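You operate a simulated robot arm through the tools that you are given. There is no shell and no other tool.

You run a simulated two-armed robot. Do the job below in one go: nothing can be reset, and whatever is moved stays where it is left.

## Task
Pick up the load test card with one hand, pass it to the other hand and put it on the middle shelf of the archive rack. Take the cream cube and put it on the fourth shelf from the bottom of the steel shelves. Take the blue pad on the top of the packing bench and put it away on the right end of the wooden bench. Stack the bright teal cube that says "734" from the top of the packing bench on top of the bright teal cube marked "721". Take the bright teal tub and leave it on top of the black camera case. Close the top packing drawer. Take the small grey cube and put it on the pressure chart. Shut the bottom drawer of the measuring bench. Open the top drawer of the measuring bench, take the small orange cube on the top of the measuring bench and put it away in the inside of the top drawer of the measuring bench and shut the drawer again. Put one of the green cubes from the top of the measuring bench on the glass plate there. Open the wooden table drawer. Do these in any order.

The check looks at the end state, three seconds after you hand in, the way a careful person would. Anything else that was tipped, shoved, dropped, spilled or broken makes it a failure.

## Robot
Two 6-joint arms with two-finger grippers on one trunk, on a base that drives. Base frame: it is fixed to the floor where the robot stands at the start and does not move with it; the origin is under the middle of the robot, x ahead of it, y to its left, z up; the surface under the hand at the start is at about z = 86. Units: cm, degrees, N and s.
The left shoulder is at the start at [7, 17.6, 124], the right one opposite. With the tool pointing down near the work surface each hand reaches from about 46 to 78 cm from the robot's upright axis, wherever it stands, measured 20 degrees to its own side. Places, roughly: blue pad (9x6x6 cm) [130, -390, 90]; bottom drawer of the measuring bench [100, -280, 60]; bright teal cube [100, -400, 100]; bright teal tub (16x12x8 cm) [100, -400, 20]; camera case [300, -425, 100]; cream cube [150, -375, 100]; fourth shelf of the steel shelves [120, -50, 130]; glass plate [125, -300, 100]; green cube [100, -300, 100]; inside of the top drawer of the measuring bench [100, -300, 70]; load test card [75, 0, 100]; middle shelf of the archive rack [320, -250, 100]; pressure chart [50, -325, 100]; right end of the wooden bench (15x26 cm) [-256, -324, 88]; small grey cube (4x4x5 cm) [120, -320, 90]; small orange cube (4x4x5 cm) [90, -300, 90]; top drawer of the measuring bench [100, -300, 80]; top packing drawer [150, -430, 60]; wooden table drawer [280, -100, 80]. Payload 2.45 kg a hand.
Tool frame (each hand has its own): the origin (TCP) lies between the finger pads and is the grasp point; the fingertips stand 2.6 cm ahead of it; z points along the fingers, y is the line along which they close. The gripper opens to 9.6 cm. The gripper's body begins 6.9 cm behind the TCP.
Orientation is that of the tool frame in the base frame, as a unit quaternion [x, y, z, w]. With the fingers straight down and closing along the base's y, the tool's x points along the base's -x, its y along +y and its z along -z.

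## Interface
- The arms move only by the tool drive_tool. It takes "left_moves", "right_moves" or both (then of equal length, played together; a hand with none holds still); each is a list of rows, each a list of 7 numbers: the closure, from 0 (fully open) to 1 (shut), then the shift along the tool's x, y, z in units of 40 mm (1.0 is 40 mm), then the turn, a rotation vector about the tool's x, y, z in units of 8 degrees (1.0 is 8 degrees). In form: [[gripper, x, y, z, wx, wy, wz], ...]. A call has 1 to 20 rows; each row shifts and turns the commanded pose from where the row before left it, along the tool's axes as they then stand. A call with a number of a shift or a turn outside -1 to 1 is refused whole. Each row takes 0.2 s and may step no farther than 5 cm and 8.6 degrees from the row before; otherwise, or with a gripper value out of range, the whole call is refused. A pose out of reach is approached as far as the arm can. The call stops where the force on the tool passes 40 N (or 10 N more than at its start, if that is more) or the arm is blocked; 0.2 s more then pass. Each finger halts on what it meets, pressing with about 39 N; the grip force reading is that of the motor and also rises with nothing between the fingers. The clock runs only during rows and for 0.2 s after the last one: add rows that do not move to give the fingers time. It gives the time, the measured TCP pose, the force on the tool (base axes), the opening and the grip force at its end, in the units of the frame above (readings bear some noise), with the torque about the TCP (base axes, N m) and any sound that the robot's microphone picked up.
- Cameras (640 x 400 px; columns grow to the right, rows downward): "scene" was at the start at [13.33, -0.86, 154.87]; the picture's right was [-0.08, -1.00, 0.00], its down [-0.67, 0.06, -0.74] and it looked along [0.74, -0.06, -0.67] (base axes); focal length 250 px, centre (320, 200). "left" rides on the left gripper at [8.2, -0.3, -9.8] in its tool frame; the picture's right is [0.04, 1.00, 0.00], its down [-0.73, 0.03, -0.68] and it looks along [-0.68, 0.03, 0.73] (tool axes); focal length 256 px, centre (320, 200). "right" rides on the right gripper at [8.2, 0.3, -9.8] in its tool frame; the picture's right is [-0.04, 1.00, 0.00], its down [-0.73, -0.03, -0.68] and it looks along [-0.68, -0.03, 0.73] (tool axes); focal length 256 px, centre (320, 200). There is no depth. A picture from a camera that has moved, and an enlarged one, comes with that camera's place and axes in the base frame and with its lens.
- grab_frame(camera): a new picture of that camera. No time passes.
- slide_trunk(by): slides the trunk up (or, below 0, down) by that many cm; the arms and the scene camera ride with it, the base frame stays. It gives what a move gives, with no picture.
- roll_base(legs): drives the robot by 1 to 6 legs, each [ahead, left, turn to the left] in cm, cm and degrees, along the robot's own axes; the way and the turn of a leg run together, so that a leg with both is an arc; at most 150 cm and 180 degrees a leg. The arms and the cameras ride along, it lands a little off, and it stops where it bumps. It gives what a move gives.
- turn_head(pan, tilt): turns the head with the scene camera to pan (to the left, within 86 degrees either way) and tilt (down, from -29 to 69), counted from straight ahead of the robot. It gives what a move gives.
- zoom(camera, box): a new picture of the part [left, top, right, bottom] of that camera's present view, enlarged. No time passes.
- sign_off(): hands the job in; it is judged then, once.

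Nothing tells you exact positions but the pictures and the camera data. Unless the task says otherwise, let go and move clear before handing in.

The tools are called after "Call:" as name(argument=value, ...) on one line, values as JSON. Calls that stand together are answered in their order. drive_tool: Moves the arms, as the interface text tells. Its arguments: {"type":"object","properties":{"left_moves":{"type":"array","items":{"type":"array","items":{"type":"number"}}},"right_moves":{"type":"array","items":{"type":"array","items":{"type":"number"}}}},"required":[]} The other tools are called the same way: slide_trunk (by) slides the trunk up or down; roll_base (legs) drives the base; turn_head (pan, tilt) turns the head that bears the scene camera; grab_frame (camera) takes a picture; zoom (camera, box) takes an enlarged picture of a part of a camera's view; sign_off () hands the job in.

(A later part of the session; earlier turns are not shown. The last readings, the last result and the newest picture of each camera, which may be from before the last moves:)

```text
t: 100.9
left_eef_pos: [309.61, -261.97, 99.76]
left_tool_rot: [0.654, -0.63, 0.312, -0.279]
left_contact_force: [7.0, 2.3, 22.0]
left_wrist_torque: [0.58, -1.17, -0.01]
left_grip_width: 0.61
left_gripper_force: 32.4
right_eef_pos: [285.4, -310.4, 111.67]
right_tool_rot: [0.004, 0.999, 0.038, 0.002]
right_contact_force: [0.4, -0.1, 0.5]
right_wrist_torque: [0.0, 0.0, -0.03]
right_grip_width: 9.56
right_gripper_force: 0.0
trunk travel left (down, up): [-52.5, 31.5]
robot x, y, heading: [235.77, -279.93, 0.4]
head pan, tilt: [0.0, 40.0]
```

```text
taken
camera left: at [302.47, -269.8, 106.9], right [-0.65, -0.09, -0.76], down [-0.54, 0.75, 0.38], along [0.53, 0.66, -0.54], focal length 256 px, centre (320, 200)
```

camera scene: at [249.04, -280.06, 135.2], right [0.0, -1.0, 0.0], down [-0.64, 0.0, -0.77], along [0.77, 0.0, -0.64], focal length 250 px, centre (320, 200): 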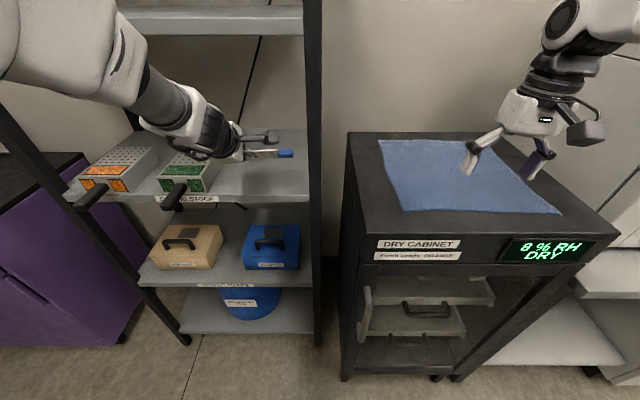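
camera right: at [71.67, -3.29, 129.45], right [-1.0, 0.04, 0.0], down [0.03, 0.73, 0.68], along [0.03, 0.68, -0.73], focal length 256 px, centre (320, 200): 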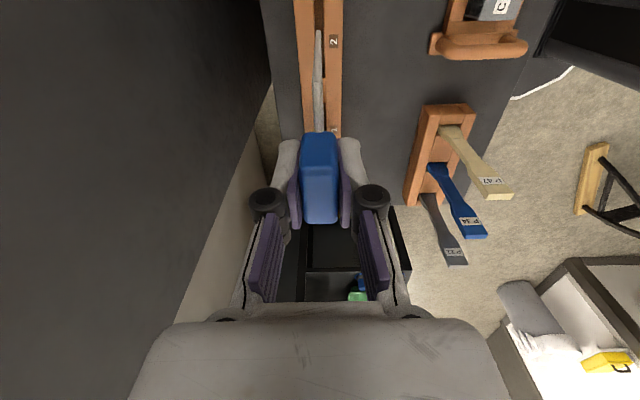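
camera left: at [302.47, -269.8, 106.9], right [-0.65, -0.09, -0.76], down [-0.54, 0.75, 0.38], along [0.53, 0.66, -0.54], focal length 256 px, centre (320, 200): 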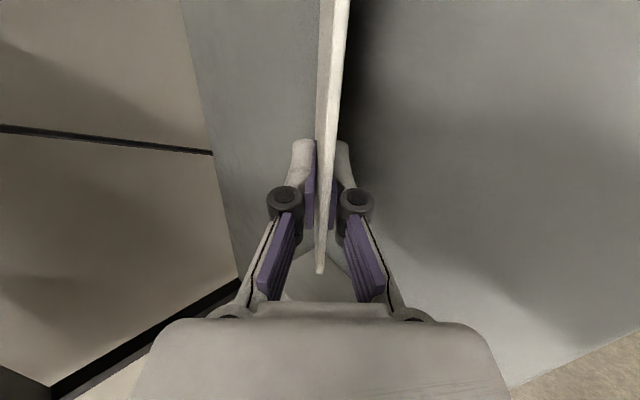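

Contact at the leading edge. Open slightly and slide the hand back out along its own axis so the card settles flat.

Call:
drive_tool(left_moves=[[0.8, 0, 0, 0, 0, 0, 0], [0.8, 0, 0, 0, 0, 0, 0], [0.8, 0, 0, -0.25, 0, 0, 0], [0.8, 0, 0, -0.25, 0, 0, 0], [0.8, 0, 0, -0.25, 0, 0, 0], [0.8, 0, 0, -0.25, 0, 0, 0], [0.8, 0, 0, -0.3, 0, 0, 0], [0.8, 0, 0, -0.5, 0, 0, 0], [0.8, 0, 0, -0.5, 0, 0, 0], [0.8, 0, 0, -0.5, 0, 0, 0]])

Call:
zoom(camera="scene", box=[140, 80, 340, 230])

Call:
grab_frame(camera="left")

```text
t: 103.1
left_eef_pos: [301.16, -261.44, 106.62]
left_tool_rot: [0.654, -0.631, 0.312, -0.277]
left_contact_force: [-0.7, -0.2, 0.1]
left_wrist_torque: [0.01, -0.01, 0.02]
left_grip_width: 1.93
left_gripper_force: 0.1
right_eef_pos: [285.34, -310.27, 111.69]
right_tool_rot: [0.004, 0.999, 0.038, 0.002]
right_contact_force: [-0.3, 0.0, 0.5]
right_wrist_torque: [-0.01, -0.02, 0.0]
right_grip_width: 9.59
right_gripper_force: 0.2
trunk travel left (down, up): [-52.5, 31.5]
robot x, y, heading: [235.81, -279.88, 0.2]
head pan, tilt: [0.0, 40.0]
```

```text
2.67 times, centred on (240, 155) of scene
camera zoom: at [248.9, -280.07, 135.21], right [0.0, -1.0, 0.0], down [-0.64, 0.0, -0.77], along [0.77, 0.0, -0.64], focal length 667 px, centre (533, 320)
```

zoom: 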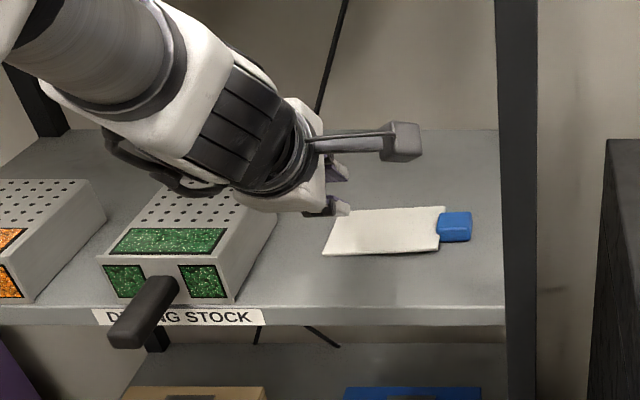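

```text
taken
camera left: at [294.04, -269.35, 113.81], right [-0.65, -0.09, -0.75], down [-0.54, 0.75, 0.38], along [0.53, 0.65, -0.54], focal length 256 px, centre (320, 200)
```

left: 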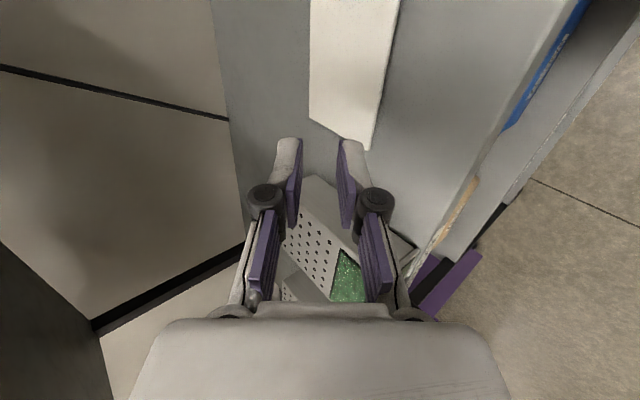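

The card lies flat on the middle shelf. I'll withdraw the hand, back away and head to the wooden table for its drawer.

Call:
drive_tool(left_moves=[[0.8, 0, 0, -0.9, 0, 0, 0], [0.8, 0, 0.5, -0.8, 0, 0, 0], [0.5, 0, 0.5, -0.8, 0, 0, 0]])

Call:
roll_base(legs=[[-20, 0, 0], [0, 85, 0]])

Call:
turn_head(pan=45, tilt=30)

Call:
grab_frame(camera="scene")

```text
t: 103.9
left_eef_pos: [293.55, -261.35, 108.41]
left_tool_rot: [0.654, -0.632, 0.31, -0.277]
left_contact_force: [-0.5, -0.1, 0.0]
left_wrist_torque: [0.02, -0.01, -0.02]
left_grip_width: 4.81
left_gripper_force: 0.1
left hand out of reach, approached as far as the arm can: row 3
right_eef_pos: [285.68, -310.22, 111.61]
right_tool_rot: [0.004, 0.999, 0.037, 0.001]
right_contact_force: [0.0, -0.4, -0.4]
right_wrist_torque: [-0.01, 0.03, 0.02]
right_grip_width: 9.61
right_gripper_force: 0.0
trunk travel left (down, up): [-52.5, 31.5]
robot x, y, heading: [235.67, -279.84, 0.0]
head pan, tilt: [0.0, 40.0]
```

```text
t: 109.6
left_eef_pos: [273.24, -177.34, 108.45]
left_tool_rot: [0.655, -0.631, 0.31, -0.278]
left_contact_force: [0.5, 0.2, 0.0]
left_wrist_torque: [0.02, 0.02, 0.03]
left_grip_width: 4.82
left_gripper_force: 0.1
right_eef_pos: [265.31, -226.23, 111.67]
right_tool_rot: [0.004, 0.999, 0.038, 0.001]
right_contact_force: [0.0, 0.1, -0.7]
right_wrist_torque: [0.02, -0.03, 0.0]
right_grip_width: 9.59
right_gripper_force: 0.0
trunk travel left (down, up): [-52.5, 31.5]
robot x, y, heading: [215.37, -196.12, 0.3]
head pan, tilt: [0.0, 40.0]
```

```text
t: 110.7
left_eef_pos: [273.34, -177.45, 108.55]
left_tool_rot: [0.656, -0.63, 0.31, -0.278]
left_contact_force: [0.1, -0.7, 0.7]
left_wrist_torque: [-0.03, 0.01, 0.02]
left_grip_width: 4.8
left_gripper_force: 0.0
right_eef_pos: [265.23, -226.24, 111.72]
right_tool_rot: [0.003, 0.999, 0.037, 0.002]
right_contact_force: [0.7, 0.5, 0.5]
right_wrist_torque: [0.02, 0.01, 0.04]
right_grip_width: 9.61
right_gripper_force: 0.1
trunk travel left (down, up): [-52.5, 31.5]
robot x, y, heading: [215.3, -196.29, 0.4]
head pan, tilt: [45.0, 30.0]
```

```text
taken
camera scene: at [226.65, -189.76, 136.73], right [0.71, -0.7, 0.0], down [-0.35, -0.36, -0.87], along [0.61, 0.62, -0.5], focal length 250 px, centre (320, 200)
```

scene: 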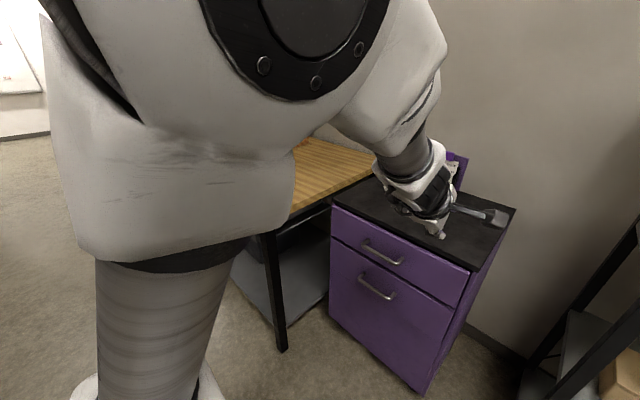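

Call:
roll_base(legs=[[-18, 70, 0]])

Call:
turn_head(pan=0, tilt=35)

Call:
grab_frame(camera="scene")

Call:
grab_frame(camera="right")

```text
t: 114.7
left_eef_pos: [254.0, -105.57, 108.49]
left_tool_rot: [0.659, -0.626, 0.309, -0.279]
left_contact_force: [0.6, -0.1, 0.3]
left_wrist_torque: [0.0, 0.04, -0.05]
left_grip_width: 4.79
left_gripper_force: 0.1
right_eef_pos: [246.75, -154.48, 111.69]
right_tool_rot: [-0.002, 0.999, 0.038, 0.0]
right_contact_force: [0.2, 0.0, -0.3]
right_wrist_torque: [0.02, -0.04, -0.01]
right_grip_width: 9.58
right_gripper_force: 0.1
trunk travel left (down, up): [-52.5, 31.5]
robot x, y, heading: [196.56, -125.06, 0.9]
head pan, tilt: [45.0, 30.0]
```

```text
t: 115.8
left_eef_pos: [254.16, -105.55, 108.53]
left_tool_rot: [0.658, -0.627, 0.309, -0.279]
left_contact_force: [0.1, 0.6, -1.0]
left_wrist_torque: [0.0, -0.01, 0.0]
left_grip_width: 4.81
left_gripper_force: 0.2
right_eef_pos: [246.58, -154.61, 111.73]
right_tool_rot: [-0.002, 0.999, 0.037, 0.001]
right_contact_force: [-0.6, -0.3, 0.9]
right_wrist_torque: [0.01, 0.01, -0.03]
right_grip_width: 9.63
right_gripper_force: 0.0
trunk travel left (down, up): [-52.5, 31.5]
robot x, y, heading: [196.22, -124.57, 1.0]
head pan, tilt: [0.0, 35.0]
```

```text
taken
camera scene: at [210.13, -124.76, 135.95], right [0.02, -1.0, 0.0], down [-0.57, -0.01, -0.82], along [0.82, 0.01, -0.57], focal length 250 px, centre (320, 200)
```

scene: 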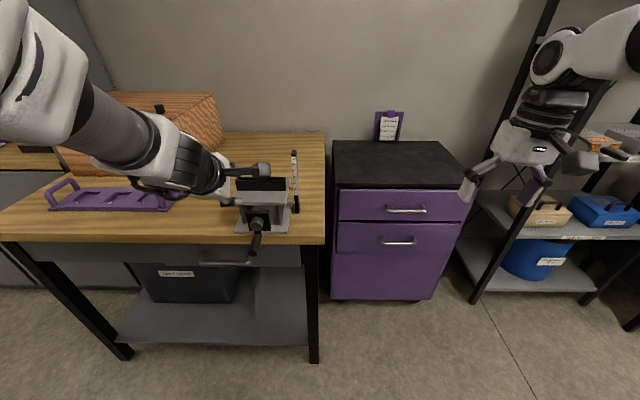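

```text
taken
camera right: at [238.51, -154.96, 121.5], right [0.04, 1.0, 0.07], down [0.73, -0.08, 0.68], along [0.68, 0.03, -0.73], focal length 256 px, centre (320, 200)
```

right: 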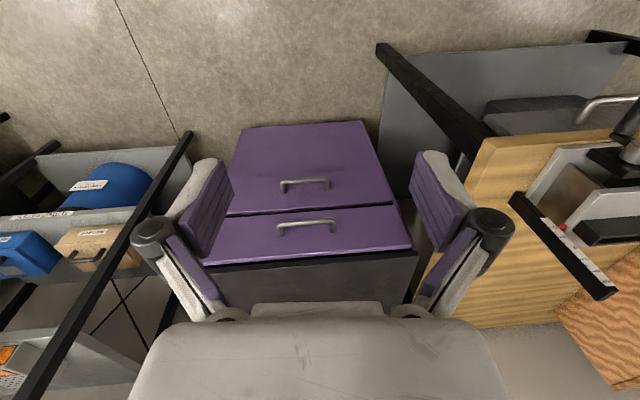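

Call:
grab_frame(camera="left")

Call:
zoom(camera="scene", box=[140, 140, 340, 290])

```text
taken
camera left: at [247.12, -113.46, 115.67], right [-0.65, -0.1, -0.75], down [-0.55, 0.74, 0.38], along [0.52, 0.66, -0.54], focal length 256 px, centre (320, 200)
```

left: 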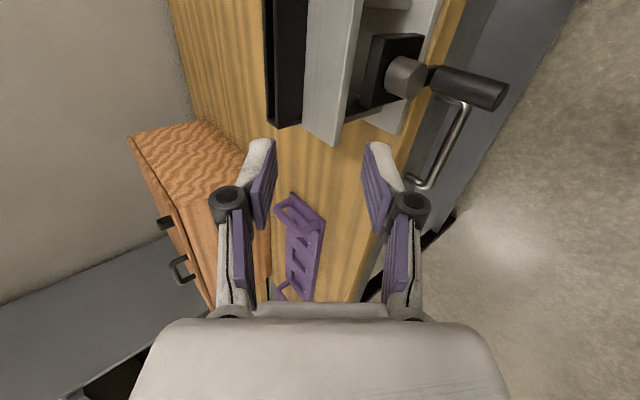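

```text
2.67 times, centred on (240, 215) of scene
camera zoom: at [210.13, -124.76, 135.95], right [0.02, -1.0, 0.0], down [-0.57, -0.01, -0.82], along [0.82, 0.01, -0.57], focal length 667 px, centre (533, 160)
```

zoom: 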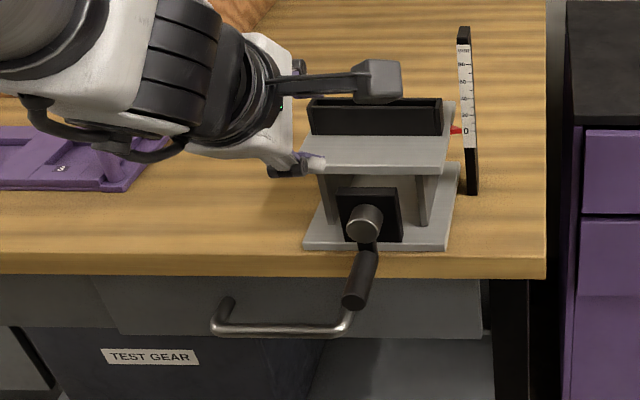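

The drawer handle bar runs along y from about −90 to −104 at x ≈ 258.5, z ≈ 79. I'll check the clearance behind me to the steel shelves, and lower the trunk for a level grasp.

Call:
turn_head(pan=86, tilt=20)

Call:
grab_frame(camera="scene")

Call:
slide_trunk(by=-22)

Call:
drive_tool(left_moves=[[0.65, 0, -0.5, -0.5, 0.6, 0, 0], [0.65, 0, -0.5, -0.5, 0.6, 0, 0], [0.65, 0, -0.3, -0.3, 0.7, 0, 0], [0.65, 0, 0, 0, 0.7, 0, 0], [0.65, 0, 0, 0, 0.7, 0, 0]])

Call:
turn_head(pan=0, tilt=35)

Call:
grab_frame(camera="scene")

Call:
grab_frame(camera="left")

```text
t: 117.5
left_eef_pos: [254.09, -105.68, 108.51]
left_tool_rot: [0.658, -0.628, 0.309, -0.278]
left_contact_force: [0.1, 0.1, 0.4]
left_wrist_torque: [-0.01, 0.01, -0.01]
left_grip_width: 4.83
left_gripper_force: 0.0
right_eef_pos: [246.67, -154.5, 111.79]
right_tool_rot: [-0.001, 0.999, 0.038, 0.002]
right_contact_force: [0.1, 0.3, -0.6]
right_wrist_torque: [-0.01, -0.04, -0.02]
right_grip_width: 9.63
right_gripper_force: 0.1
trunk travel left (down, up): [-52.5, 31.5]
robot x, y, heading: [196.22, -124.68, 0.8]
head pan, tilt: [85.9, 20.0]
```

```text
taken
camera scene: at [201.84, -115.63, 138.34], right [1.0, -0.06, 0.0], down [-0.02, -0.34, -0.94], along [0.05, 0.94, -0.34], focal length 250 px, centre (320, 200)
```

scene: 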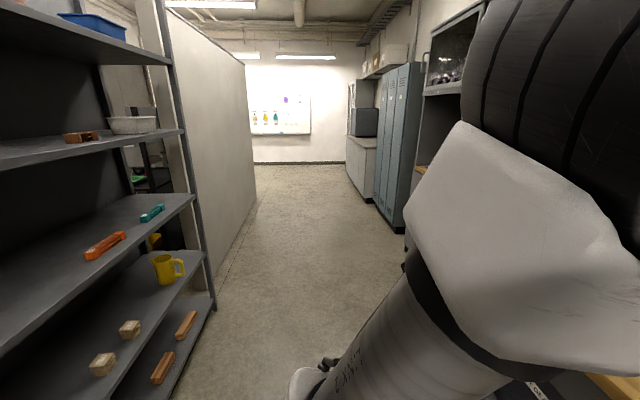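

```text
t: 119.8
left_eef_pos: [254.15, -104.94, 86.38]
left_tool_rot: [0.66, -0.626, 0.309, -0.277]
left_contact_force: [-2.1, 39.0, 0.9]
left_wrist_torque: [-1.27, -0.11, 0.24]
left_grip_width: 5.28
left_gripper_force: 1.7
right_eef_pos: [246.57, -154.07, 89.89]
right_tool_rot: [-0.003, 0.999, 0.035, 0.001]
right_contact_force: [0.6, 0.3, -0.3]
right_wrist_torque: [0.02, 0.04, -0.01]
right_grip_width: 9.63
right_gripper_force: 0.0
trunk travel left (down, up): [-30.5, 53.5]
robot x, y, heading: [196.4, -124.54, 0.9]
head pan, tilt: [85.9, 20.0]
```

```text
t: 121.0
left_eef_pos: [257.05, -104.52, 90.91]
left_tool_rot: [0.617, -0.58, 0.39, -0.363]
left_contact_force: [-1.2, 18.7, -8.0]
left_wrist_torque: [-0.23, 0.1, 0.28]
left_grip_width: 3.07
left_gripper_force: 0.0
left hand out of reach, approached as far as the arm can: row 1, 2, 3, 4, 5
right_eef_pos: [246.59, -154.35, 89.8]
right_tool_rot: [-0.001, 0.999, 0.036, 0.002]
right_contact_force: [-0.4, 0.4, -0.2]
right_wrist_torque: [0.0, 0.0, -0.03]
right_grip_width: 9.59
right_gripper_force: 0.0
trunk travel left (down, up): [-30.5, 53.5]
robot x, y, heading: [196.59, -124.63, 0.8]
head pan, tilt: [85.9, 20.0]
```

```text
t: 122.6
left_eef_pos: [257.12, -104.65, 90.86]
left_tool_rot: [0.617, -0.58, 0.39, -0.361]
left_contact_force: [1.4, 16.5, -4.5]
left_wrist_torque: [-0.17, 0.08, 0.24]
left_grip_width: 3.22
left_gripper_force: 0.2
right_eef_pos: [246.74, -154.28, 89.81]
right_tool_rot: [-0.001, 0.999, 0.036, 0.001]
right_contact_force: [-0.1, 0.1, 0.0]
right_wrist_torque: [-0.01, 0.01, -0.01]
right_grip_width: 9.6
right_gripper_force: 0.2
trunk travel left (down, up): [-30.5, 53.5]
robot x, y, heading: [196.18, -124.96, 0.9]
head pan, tilt: [0.0, 35.0]
```

```text
taken
camera scene: at [210.19, -124.51, 113.94], right [0.02, -1.0, 0.0], down [-0.57, -0.01, -0.82], along [0.82, 0.01, -0.57], focal length 250 px, centre (320, 200)
```

scene: 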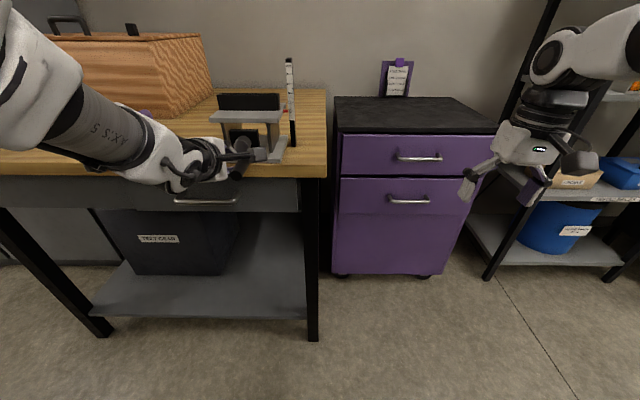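

```text
taken
camera left: at [248.61, -112.62, 96.04], right [-0.43, -0.1, -0.9], down [-0.64, 0.73, 0.22], along [0.63, 0.67, -0.38], focal length 256 px, centre (320, 200)
```

left: 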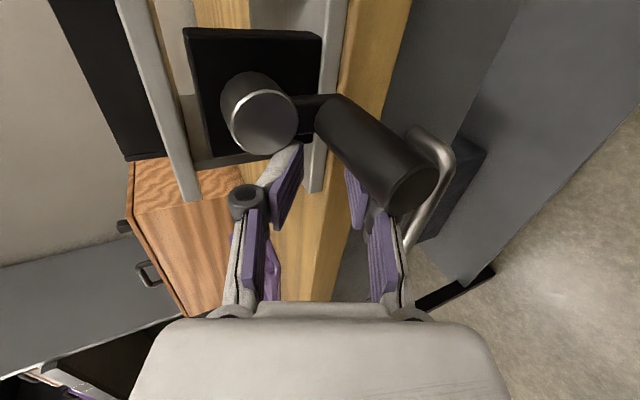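

My left hand brushed the vise crank while the trunk came down (side force about 17 N). I'll move it left, away from the crank, before anything else, and then check the vise.

Call:
drive_tool(left_moves=[[0.65, -0.25, 0, 0, 0, 0, 0], [0.65, -0.25, 0, 0, 0, 0, 0], [0.65, -0.5, 0, 0, 0, 0, 0], [0.65, -0.5, 0, 0, 0, 0, 0]])

Call:
grab_frame(camera="left")

Call:
zoom(camera="scene", box=[140, 60, 340, 210])

```text
t: 123.6
left_eef_pos: [257.38, -102.42, 91.63]
left_tool_rot: [0.616, -0.587, 0.39, -0.353]
left_contact_force: [-0.1, -0.4, -0.1]
left_wrist_torque: [-0.01, 0.04, -0.01]
left_grip_width: 3.35
left_gripper_force: 0.1
left hand out of reach, approached as far as the arm can: row 1, 2, 3, 4
right_eef_pos: [246.63, -154.45, 89.8]
right_tool_rot: [-0.001, 0.999, 0.038, 0.0]
right_contact_force: [0.1, 0.7, -0.7]
right_wrist_torque: [-0.06, 0.04, -0.01]
right_grip_width: 9.6
right_gripper_force: 0.0
trunk travel left (down, up): [-30.5, 53.5]
robot x, y, heading: [196.31, -124.96, 0.9]
head pan, tilt: [0.0, 35.0]
```

```text
taken
camera left: at [248.71, -110.32, 96.89], right [-0.45, -0.1, -0.89], down [-0.63, 0.74, 0.23], along [0.64, 0.66, -0.4], focal length 256 px, centre (320, 200)
```

left: 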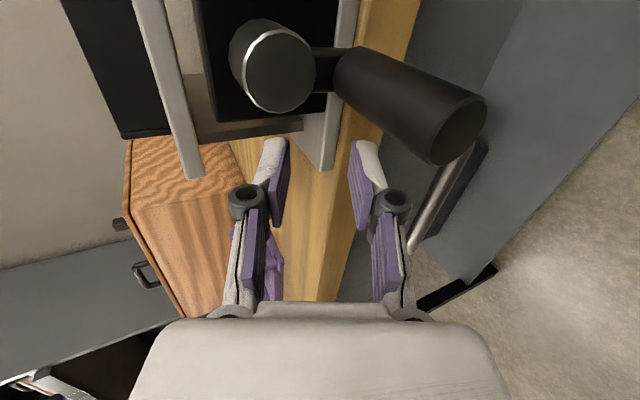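

```text
2.67 times, centred on (240, 135) of scene
camera zoom: at [210.13, -124.75, 113.95], right [0.02, -1.0, 0.0], down [-0.57, -0.01, -0.82], along [0.82, 0.01, -0.57], focal length 667 px, centre (533, 373)
```

zoom: 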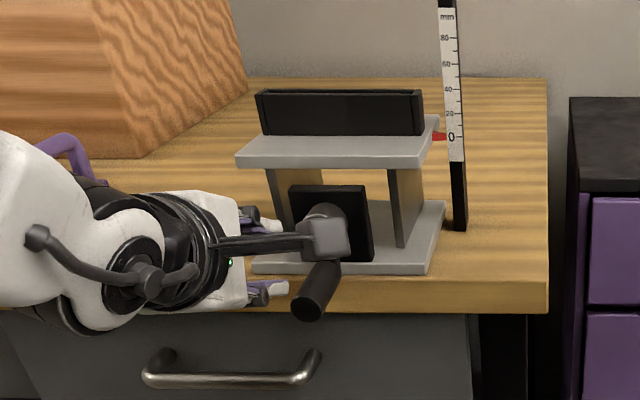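

The force is gone, and comparing views before and after, the vise and crank sit where they were (crank tip about (252, −108, 91)). I'll back straight away and re-pose the arm for the handle's left part, well clear of the crank.

Call:
roll_base(legs=[[-14, 0, 0]])

Call:
drive_tool(left_moves=[[0.65, 0, 0, 0, 0.5, 0, 0], [0.65, 0, 0, 0, 0.5, 0, 0]])

Call:
grab_frame(camera="scene")

```text
t: 124.9
left_eef_pos: [242.87, -102.65, 91.74]
left_tool_rot: [0.616, -0.587, 0.389, -0.354]
left_contact_force: [0.4, 0.0, 0.8]
left_wrist_torque: [-0.02, -0.01, -0.04]
left_grip_width: 3.35
left_gripper_force: 0.1
right_eef_pos: [232.38, -154.83, 89.85]
right_tool_rot: [-0.002, 0.999, 0.038, 0.001]
right_contact_force: [-0.3, 0.2, 0.1]
right_wrist_torque: [-0.01, 0.0, 0.01]
right_grip_width: 9.59
right_gripper_force: 0.0
trunk travel left (down, up): [-30.5, 53.5]
robot x, y, heading: [182.68, -125.28, 0.8]
head pan, tilt: [0.0, 35.0]
```

```text
t: 125.5
left_eef_pos: [243.27, -104.08, 91.93]
left_tool_rot: [0.604, -0.58, 0.41, -0.362]
left_contact_force: [-0.2, 0.2, 0.7]
left_wrist_torque: [0.0, 0.0, -0.03]
left_grip_width: 3.37
left_gripper_force: 0.0
left hand out of reach, approached as far as the arm can: row 1, 2
right_eef_pos: [232.47, -154.8, 89.79]
right_tool_rot: [-0.001, 0.999, 0.037, 0.001]
right_contact_force: [-0.5, 1.0, -0.2]
right_wrist_torque: [0.02, 0.02, 0.01]
right_grip_width: 9.57
right_gripper_force: 0.1
trunk travel left (down, up): [-30.5, 53.5]
robot x, y, heading: [181.95, -125.04, 0.8]
head pan, tilt: [0.0, 35.0]
```

```text
taken
camera scene: at [195.98, -124.97, 113.95], right [0.02, -1.0, 0.0], down [-0.57, -0.01, -0.82], along [0.82, 0.01, -0.57], focal length 250 px, centre (320, 200)
```

scene: 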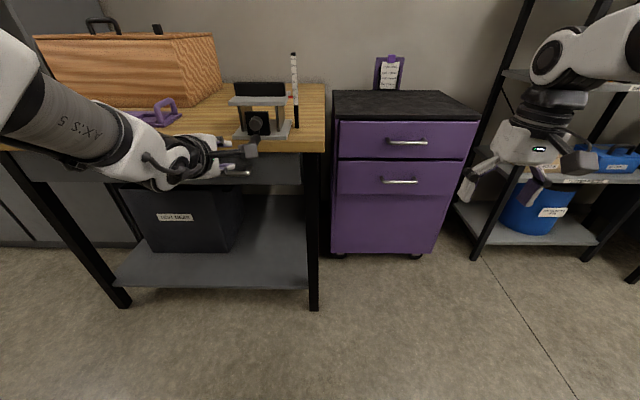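

The hand now points forward, 24° below level, which suits the handle. I'll keep the arm still and use base and trunk to bring it to the bar's left portion.

Call:
roll_base(legs=[[0, 11, 0]])

Call:
slide_trunk(by=-11.8)

Call:
grab_frame(camera="left")

Call:
grab_frame(camera="scene")

```text
t: 126.7
left_eef_pos: [243.07, -92.79, 91.95]
left_tool_rot: [0.604, -0.58, 0.409, -0.362]
left_contact_force: [-0.2, -0.8, 0.1]
left_wrist_torque: [-0.04, 0.0, -0.04]
left_grip_width: 3.35
left_gripper_force: 0.1
right_eef_pos: [232.24, -143.62, 89.73]
right_tool_rot: [-0.003, 0.999, 0.038, 0.001]
right_contact_force: [-0.3, 0.0, 0.4]
right_wrist_torque: [-0.04, -0.02, -0.03]
right_grip_width: 9.56
right_gripper_force: 0.0
trunk travel left (down, up): [-30.5, 53.5]
robot x, y, heading: [181.93, -114.2, 0.8]
head pan, tilt: [0.0, 35.0]
```

```text
t: 128.2
left_eef_pos: [242.97, -92.92, 80.22]
left_tool_rot: [0.603, -0.581, 0.409, -0.363]
left_contact_force: [-0.7, -0.6, 0.9]
left_wrist_torque: [0.01, 0.02, 0.04]
left_grip_width: 3.36
left_gripper_force: 0.0
right_eef_pos: [232.26, -143.54, 77.87]
right_tool_rot: [-0.001, 0.999, 0.037, 0.001]
right_contact_force: [0.4, 0.4, -0.3]
right_wrist_torque: [-0.01, -0.03, -0.04]
right_grip_width: 9.61
right_gripper_force: 0.1
trunk travel left (down, up): [-18.7, 65.3]
robot x, y, heading: [181.73, -114.1, 0.9]
head pan, tilt: [0.0, 35.0]
```

```text
taken
camera left: at [234.06, -100.68, 85.01], right [-0.4, -0.1, -0.91], down [-0.63, 0.75, 0.19], along [0.67, 0.65, -0.37], focal length 256 px, centre (320, 200)
```

left: 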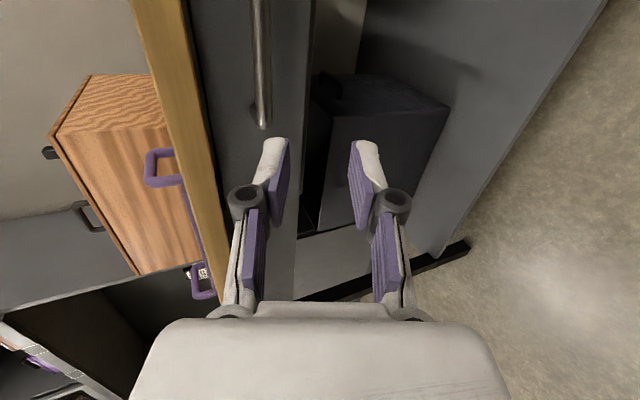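

```text
taken
camera scene: at [195.77, -113.92, 102.16], right [0.02, -1.0, 0.0], down [-0.57, -0.01, -0.82], along [0.82, 0.01, -0.57], focal length 250 px, centre (320, 200)
```

scene: 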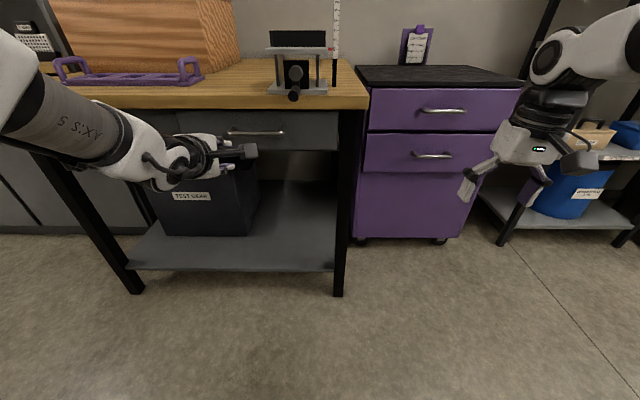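

The bar end shows at (258.5, −89.3, 79.3), matching. Drive forward so the fingers straddle the bar.

Call:
roll_base(legs=[[13.8, -1.4, 0]])

Call:
grab_frame(camera="left")

Call:
zoom(camera="scene", box=[140, 60, 340, 210])

```text
t: 129.5
left_eef_pos: [257.11, -93.96, 80.14]
left_tool_rot: [0.604, -0.581, 0.407, -0.363]
left_contact_force: [0.7, -0.9, -0.2]
left_wrist_torque: [0.02, -0.01, 0.02]
left_grip_width: 3.37
left_gripper_force: 0.0
right_eef_pos: [246.38, -144.84, 77.82]
right_tool_rot: [-0.002, 0.999, 0.038, 0.001]
right_contact_force: [-0.3, 0.7, -0.8]
right_wrist_torque: [0.0, 0.02, 0.01]
right_grip_width: 9.59
right_gripper_force: 0.0
trunk travel left (down, up): [-18.7, 65.3]
robot x, y, heading: [196.4, -115.21, 0.9]
head pan, tilt: [0.0, 35.0]
```

```text
taken
camera left: at [248.17, -101.8, 84.93], right [-0.41, -0.1, -0.91], down [-0.63, 0.75, 0.2], along [0.66, 0.65, -0.37], focal length 256 px, centre (320, 200)
```

left: 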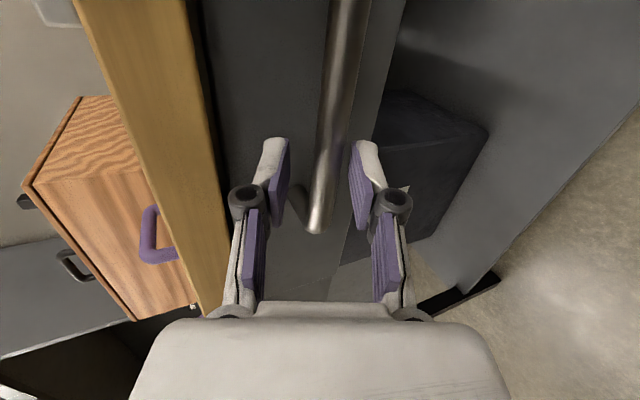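

```text
2.67 times, centred on (240, 135) of scene
camera zoom: at [209.91, -115.08, 102.14], right [0.02, -1.0, 0.0], down [-0.57, -0.01, -0.82], along [0.82, 0.01, -0.57], focal length 667 px, centre (533, 373)
```

zoom: 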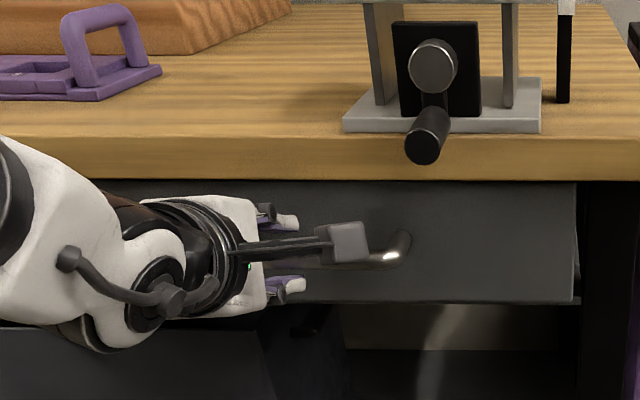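

The bar is between the fingers. Close on it.

Call:
drive_tool(left_moves=[[1, 0, 0, 0, 0, 0, 0], [1, 0, 0, 0, 0, 0, 0], [1, 0, 0, 0, 0, 0, 0]])

Call:
grab_frame(camera="left")

```text
t: 130.3
left_eef_pos: [256.8, -94.02, 79.72]
left_tool_rot: [0.605, -0.582, 0.405, -0.361]
left_contact_force: [-25.4, -7.7, -28.4]
left_wrist_torque: [1.05, 0.83, -0.63]
left_grip_width: 1.65
left_gripper_force: 43.1
right_eef_pos: [246.22, -144.85, 77.76]
right_tool_rot: [-0.003, 0.999, 0.037, 0.0]
right_contact_force: [0.4, 0.5, 1.1]
right_wrist_torque: [0.0, -0.01, 0.04]
right_grip_width: 9.6
right_gripper_force: 0.1
trunk travel left (down, up): [-18.7, 65.3]
robot x, y, heading: [195.9, -115.23, 1.0]
head pan, tilt: [0.0, 35.0]
```

```text
taken
camera left: at [248.02, -101.79, 84.7], right [-0.41, -0.1, -0.91], down [-0.63, 0.75, 0.2], along [0.66, 0.65, -0.37], focal length 256 px, centre (320, 200)
```

left: 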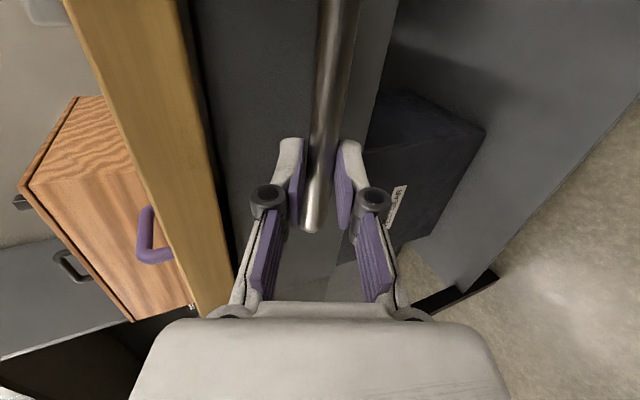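

Gripped. Pull the drawer open by backing the base.

Call:
roll_base(legs=[[-12, 0, 0]])

Call:
grab_frame(camera="scene")

```text
t: 131.6
left_eef_pos: [245.02, -93.99, 79.89]
left_tool_rot: [0.605, -0.581, 0.407, -0.361]
left_contact_force: [-1.2, 5.2, -30.5]
left_wrist_torque: [1.1, 0.52, -0.03]
left_grip_width: 1.67
left_gripper_force: 42.3
right_eef_pos: [234.64, -144.88, 77.72]
right_tool_rot: [-0.002, 0.999, 0.036, 0.001]
right_contact_force: [-0.3, -0.2, 0.2]
right_wrist_torque: [-0.01, 0.02, 0.01]
right_grip_width: 9.59
right_gripper_force: 0.0
trunk travel left (down, up): [-18.7, 65.3]
robot x, y, heading: [183.62, -115.48, 1.0]
head pan, tilt: [0.0, 35.0]
```

```text
taken
camera scene: at [198.02, -115.12, 102.1], right [0.02, -1.0, 0.0], down [-0.58, -0.01, -0.82], along [0.82, 0.01, -0.58], focal length 250 px, centre (320, 200)
```

scene: 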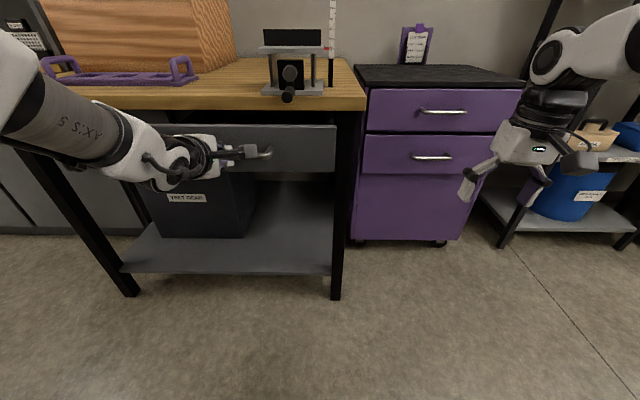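

Call:
roll_base(legs=[[-11, 0, 0]])

Call:
grab_frame(camera="scene")

```text
t: 132.8
left_eef_pos: [233.74, -93.97, 79.81]
left_tool_rot: [0.607, -0.58, 0.406, -0.361]
left_contact_force: [-1.3, 20.7, -14.9]
left_wrist_torque: [1.31, 0.29, 0.36]
left_grip_width: 1.67
left_gripper_force: 42.3
right_eef_pos: [223.33, -144.93, 78.01]
right_tool_rot: [-0.004, 0.999, 0.036, 0.001]
right_contact_force: [-0.1, -0.1, 0.7]
right_wrist_torque: [0.03, 0.01, 0.02]
right_grip_width: 9.61
right_gripper_force: 0.0
trunk travel left (down, up): [-18.7, 65.3]
robot x, y, heading: [172.8, -115.69, 1.1]
head pan, tilt: [0.0, 35.0]
```

```text
taken
camera scene: at [186.69, -115.18, 102.13], right [0.02, -1.0, 0.0], down [-0.57, -0.01, -0.82], along [0.82, 0.01, -0.57], focal length 250 px, centre (320, 200)
```

scene: 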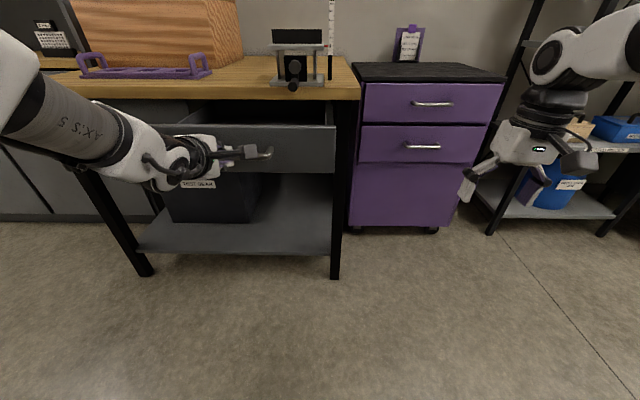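

Call:
roll_base(legs=[[-4, 0, 0]])

Call:
grab_frame(camera="left")

```text
t: 133.6
left_eef_pos: [229.69, -94.03, 79.74]
left_tool_rot: [0.607, -0.58, 0.406, -0.361]
left_contact_force: [-1.3, 18.6, -7.7]
left_wrist_torque: [1.27, 0.17, 0.18]
left_grip_width: 1.66
left_gripper_force: 42.3
right_eef_pos: [219.24, -144.9, 77.85]
right_tool_rot: [-0.003, 0.999, 0.036, 0.001]
right_contact_force: [0.7, 1.0, 0.4]
right_wrist_torque: [-0.01, 0.0, 0.0]
right_grip_width: 9.6
right_gripper_force: 0.0
trunk travel left (down, up): [-18.7, 65.3]
robot x, y, heading: [168.7, -115.4, 1.2]
head pan, tilt: [0.0, 35.0]
```

```text
taken
camera left: at [220.83, -101.89, 84.73], right [-0.41, -0.11, -0.91], down [-0.63, 0.75, 0.2], along [0.66, 0.65, -0.38], focal length 256 px, centre (320, 200)
```

left: 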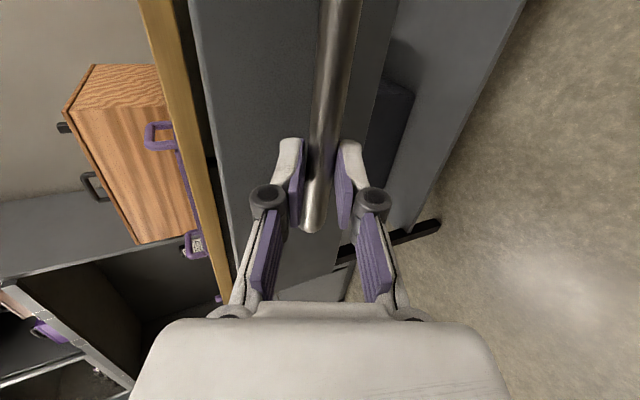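

The drawer is open about 27 cm. Release the bar and withdraw.

Call:
drive_tool(left_moves=[[0.6, 0, 0, 0, 0, 0, 0], [0.6, 0, 0, 0, 0, 0, 0], [0.6, 0, 0, -0.4, 0, 0, 0], [0.6, 0, 0, -0.5, 0, 0, 0], [0.6, 0, 0, -0.5, 0, 0, 0]])

Call:
grab_frame(camera="left")

Call:
grab_frame(camera="scene")

```text
t: 134.8
left_eef_pos: [229.67, -94.33, 79.99]
left_tool_rot: [0.607, -0.581, 0.404, -0.361]
left_contact_force: [1.0, 0.7, 0.7]
left_wrist_torque: [0.01, 0.0, 0.0]
left_grip_width: 3.85
left_gripper_force: 0.1
left hand out of reach, approached as far as the arm can: row 3, 4, 5
right_eef_pos: [219.15, -145.18, 77.77]
right_tool_rot: [-0.004, 0.999, 0.038, 0.001]
right_contact_force: [-0.3, 0.2, -0.1]
right_wrist_torque: [-0.02, 0.02, 0.01]
right_grip_width: 9.59
right_gripper_force: 0.0
trunk travel left (down, up): [-18.7, 65.3]
robot x, y, heading: [168.61, -115.53, 1.1]
head pan, tilt: [0.0, 35.0]
```

```text
taken
camera left: at [220.8, -102.06, 84.79], right [-0.41, -0.1, -0.91], down [-0.63, 0.75, 0.2], along [0.66, 0.65, -0.37], focal length 256 px, centre (320, 200)
```

left: 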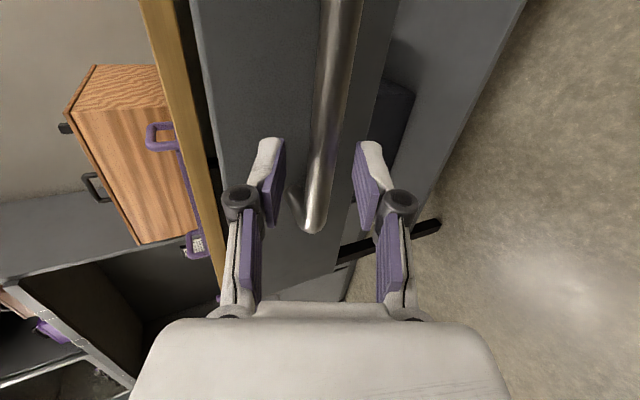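

```text
taken
camera scene: at [182.6, -115.49, 102.15], right [0.02, -1.0, 0.0], down [-0.57, -0.01, -0.82], along [0.82, 0.02, -0.57], focal length 250 px, centre (320, 200)
```

scene: 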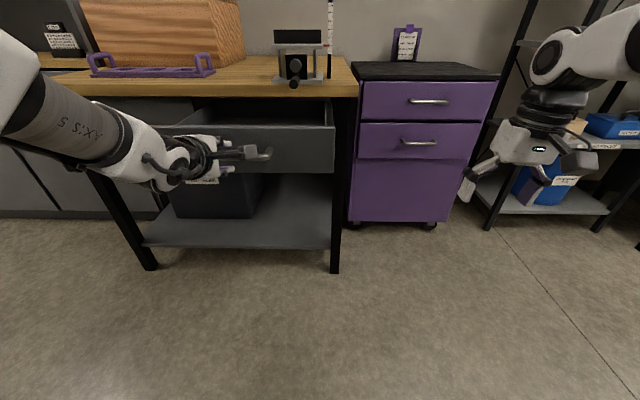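

The arm can't retract further by itself, so I'll nudge the base back 3 cm to free the fingers from the bar.

Call:
roll_base(legs=[[-3, 0, 0]])

Call:
grab_frame(camera="left")

Call:
turn_head(pan=86, tilt=40)

Call:
grab_frame(camera="scene")

```text
t: 135.7
left_eef_pos: [226.47, -94.44, 80.07]
left_tool_rot: [0.606, -0.58, 0.406, -0.362]
left_contact_force: [0.4, 0.2, -1.2]
left_wrist_torque: [0.0, -0.01, 0.02]
left_grip_width: 3.84
left_gripper_force: 0.1
right_eef_pos: [215.95, -145.18, 78.0]
right_tool_rot: [-0.005, 0.999, 0.038, 0.002]
right_contact_force: [0.4, -0.3, 1.6]
right_wrist_torque: [-0.02, -0.03, 0.01]
right_grip_width: 9.61
right_gripper_force: 0.1
trunk travel left (down, up): [-18.7, 65.3]
robot x, y, heading: [165.7, -115.53, 1.2]
head pan, tilt: [0.0, 35.0]
```

```text
taken
camera left: at [217.63, -102.09, 84.87], right [-0.41, -0.1, -0.91], down [-0.63, 0.75, 0.2], along [0.66, 0.65, -0.37], focal length 256 px, centre (320, 200)
```

left: 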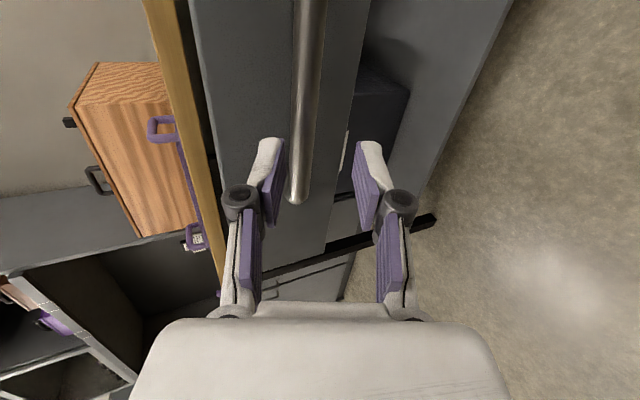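

```text
t: 137.3
left_eef_pos: [226.49, -94.25, 79.92]
left_tool_rot: [0.607, -0.58, 0.405, -0.362]
left_contact_force: [-0.8, -0.1, 0.3]
left_wrist_torque: [-0.03, 0.01, -0.01]
left_grip_width: 3.86
left_gripper_force: 0.1
right_eef_pos: [216.21, -145.04, 78.03]
right_tool_rot: [-0.005, 0.999, 0.038, 0.002]
right_contact_force: [0.4, 0.9, -0.9]
right_wrist_torque: [0.02, -0.03, 0.0]
right_grip_width: 9.61
right_gripper_force: 0.0
trunk travel left (down, up): [-18.7, 65.3]
robot x, y, heading: [165.85, -115.75, 1.3]
head pan, tilt: [85.9, 40.0]
```

```text
taken
camera scene: at [171.16, -107.23, 101.4], right [1.0, -0.05, 0.0], down [-0.03, -0.64, -0.77], along [0.04, 0.77, -0.64], focal length 250 px, centre (320, 200)
```

scene: 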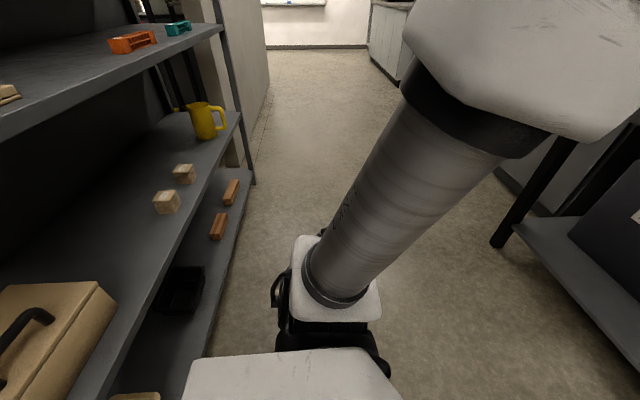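

The fingers are clear of the bar. I'll raise the trunk and leave toward the aisle by the measuring bench.

Call:
slide_trunk(by=48)

Call:
turn_head(pan=0, tilt=35)

Call:
grab_frame(camera="scene")

Call:
turn_head(pan=86, tilt=15)

Call:
grab_frame(camera="scene")

```text
refused: 48 is not a number from -40 to 40
```

```text
t: 138.9
left_eef_pos: [226.45, -94.33, 79.78]
left_tool_rot: [0.607, -0.58, 0.404, -0.362]
left_contact_force: [-0.5, -0.6, 0.1]
left_wrist_torque: [0.01, 0.01, -0.02]
left_grip_width: 3.83
left_gripper_force: 0.1
right_eef_pos: [216.28, -145.13, 77.88]
right_tool_rot: [-0.005, 0.999, 0.038, 0.001]
right_contact_force: [0.5, 0.3, 0.0]
right_wrist_torque: [0.01, 0.02, 0.04]
right_grip_width: 9.62
right_gripper_force: 0.0
trunk travel left (down, up): [-18.7, 65.3]
robot x, y, heading: [165.77, -115.86, 1.1]
head pan, tilt: [0.0, 35.0]
```

```text
taken
camera scene: at [179.54, -115.54, 102.15], right [0.02, -1.0, 0.0], down [-0.57, -0.01, -0.82], along [0.82, 0.02, -0.57], focal length 250 px, centre (320, 200)
```

scene: 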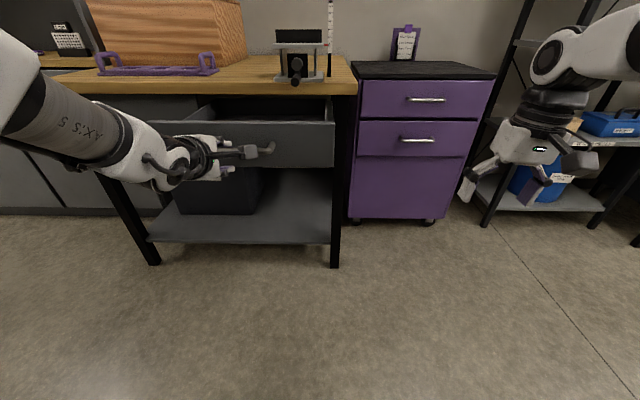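

```text
t: 140.5
left_eef_pos: [226.58, -94.23, 79.79]
left_tool_rot: [0.607, -0.581, 0.404, -0.361]
left_contact_force: [0.2, 0.1, -0.5]
left_wrist_torque: [0.06, 0.04, 0.0]
left_grip_width: 3.86
left_gripper_force: 0.1
right_eef_pos: [216.1, -145.17, 77.89]
right_tool_rot: [-0.005, 0.999, 0.037, 0.002]
right_contact_force: [-0.3, 0.1, 0.3]
right_wrist_torque: [0.02, 0.03, -0.03]
right_grip_width: 9.58
right_gripper_force: 0.1
trunk travel left (down, up): [-18.7, 65.3]
robot x, y, heading: [165.72, -115.96, 1.2]
head pan, tilt: [85.9, 15.0]
```

```text
taken
camera scene: at [171.21, -106.4, 105.35], right [1.0, -0.05, 0.0], down [-0.01, -0.26, -0.97], along [0.05, 0.96, -0.26], focal length 250 px, centre (320, 200)
```

scene: 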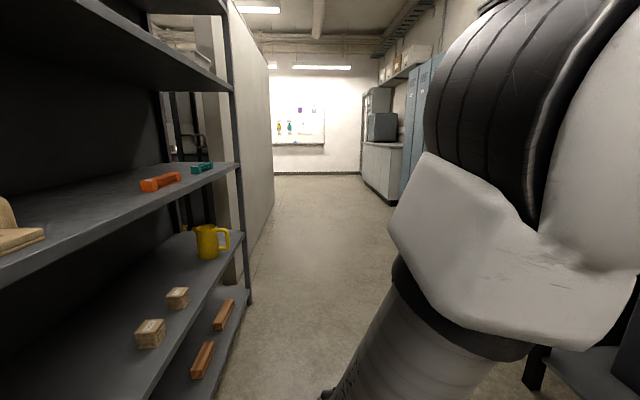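

Call:
slide_trunk(by=40)

Call:
grab_frame(camera="scene")

Call:
roll_base(legs=[[5, -80, 0]])

Call:
turn_head(pan=60, tilt=20)

Call:
grab_frame(camera="scene")

```text
t: 144.3
left_eef_pos: [226.52, -94.44, 119.88]
left_tool_rot: [0.606, -0.58, 0.406, -0.362]
left_contact_force: [0.1, -0.5, 0.8]
left_wrist_torque: [-0.02, 0.01, -0.04]
left_grip_width: 3.85
left_gripper_force: 0.1
right_eef_pos: [216.26, -145.13, 118.03]
right_tool_rot: [-0.005, 0.999, 0.038, 0.002]
right_contact_force: [-1.3, 0.5, -0.8]
right_wrist_torque: [-0.01, -0.01, -0.01]
right_grip_width: 9.62
right_gripper_force: 0.0
trunk travel left (down, up): [-58.7, 25.3]
robot x, y, heading: [165.86, -115.35, 1.4]
head pan, tilt: [85.9, 15.0]
```

```text
taken
camera scene: at [171.21, -106.4, 145.35], right [1.0, -0.05, 0.0], down [-0.01, -0.26, -0.97], along [0.05, 0.96, -0.26], focal length 250 px, centre (320, 200)
```

scene: 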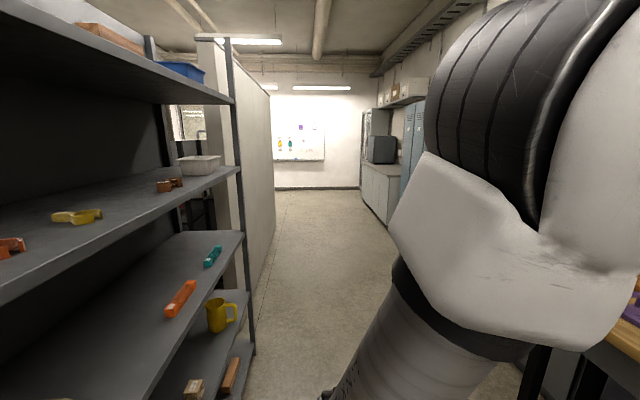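

```text
t: 148.6
left_eef_pos: [233.0, -174.67, 119.96]
left_tool_rot: [0.603, -0.584, 0.407, -0.359]
left_contact_force: [1.2, 0.5, 0.4]
left_wrist_torque: [0.05, 0.0, 0.01]
left_grip_width: 3.83
left_gripper_force: 0.1
right_eef_pos: [221.79, -225.28, 118.04]
right_tool_rot: [0.004, 0.999, 0.037, 0.002]
right_contact_force: [0.6, -1.0, 0.1]
right_wrist_torque: [-0.02, -0.01, 0.01]
right_grip_width: 9.58
right_gripper_force: 0.0
trunk travel left (down, up): [-58.7, 25.3]
robot x, y, heading: [171.92, -194.89, 0.4]
head pan, tilt: [85.9, 15.0]
```

```text
t: 149.5
left_eef_pos: [232.85, -174.65, 119.8]
left_tool_rot: [0.603, -0.585, 0.407, -0.359]
left_contact_force: [-0.1, -0.3, 0.6]
left_wrist_torque: [0.04, 0.0, 0.0]
left_grip_width: 3.86
left_gripper_force: 0.2
right_eef_pos: [221.89, -225.12, 117.94]
right_tool_rot: [0.003, 0.999, 0.038, 0.003]
right_contact_force: [0.8, -0.5, 0.5]
right_wrist_torque: [0.0, 0.04, 0.01]
right_grip_width: 9.61
right_gripper_force: 0.1
trunk travel left (down, up): [-58.7, 25.3]
robot x, y, heading: [172.22, -194.94, 0.4]
head pan, tilt: [60.0, 20.0]
```

```text
taken
camera scene: at [181.42, -187.07, 144.54], right [0.87, -0.49, 0.0], down [-0.17, -0.3, -0.94], along [0.46, 0.82, -0.34], focal length 250 px, centre (320, 200)
```

scene: 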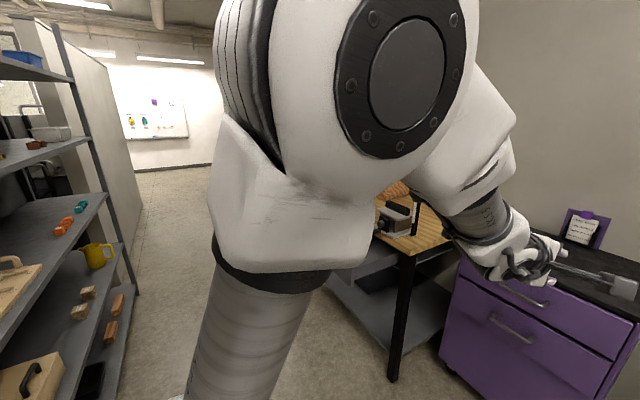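

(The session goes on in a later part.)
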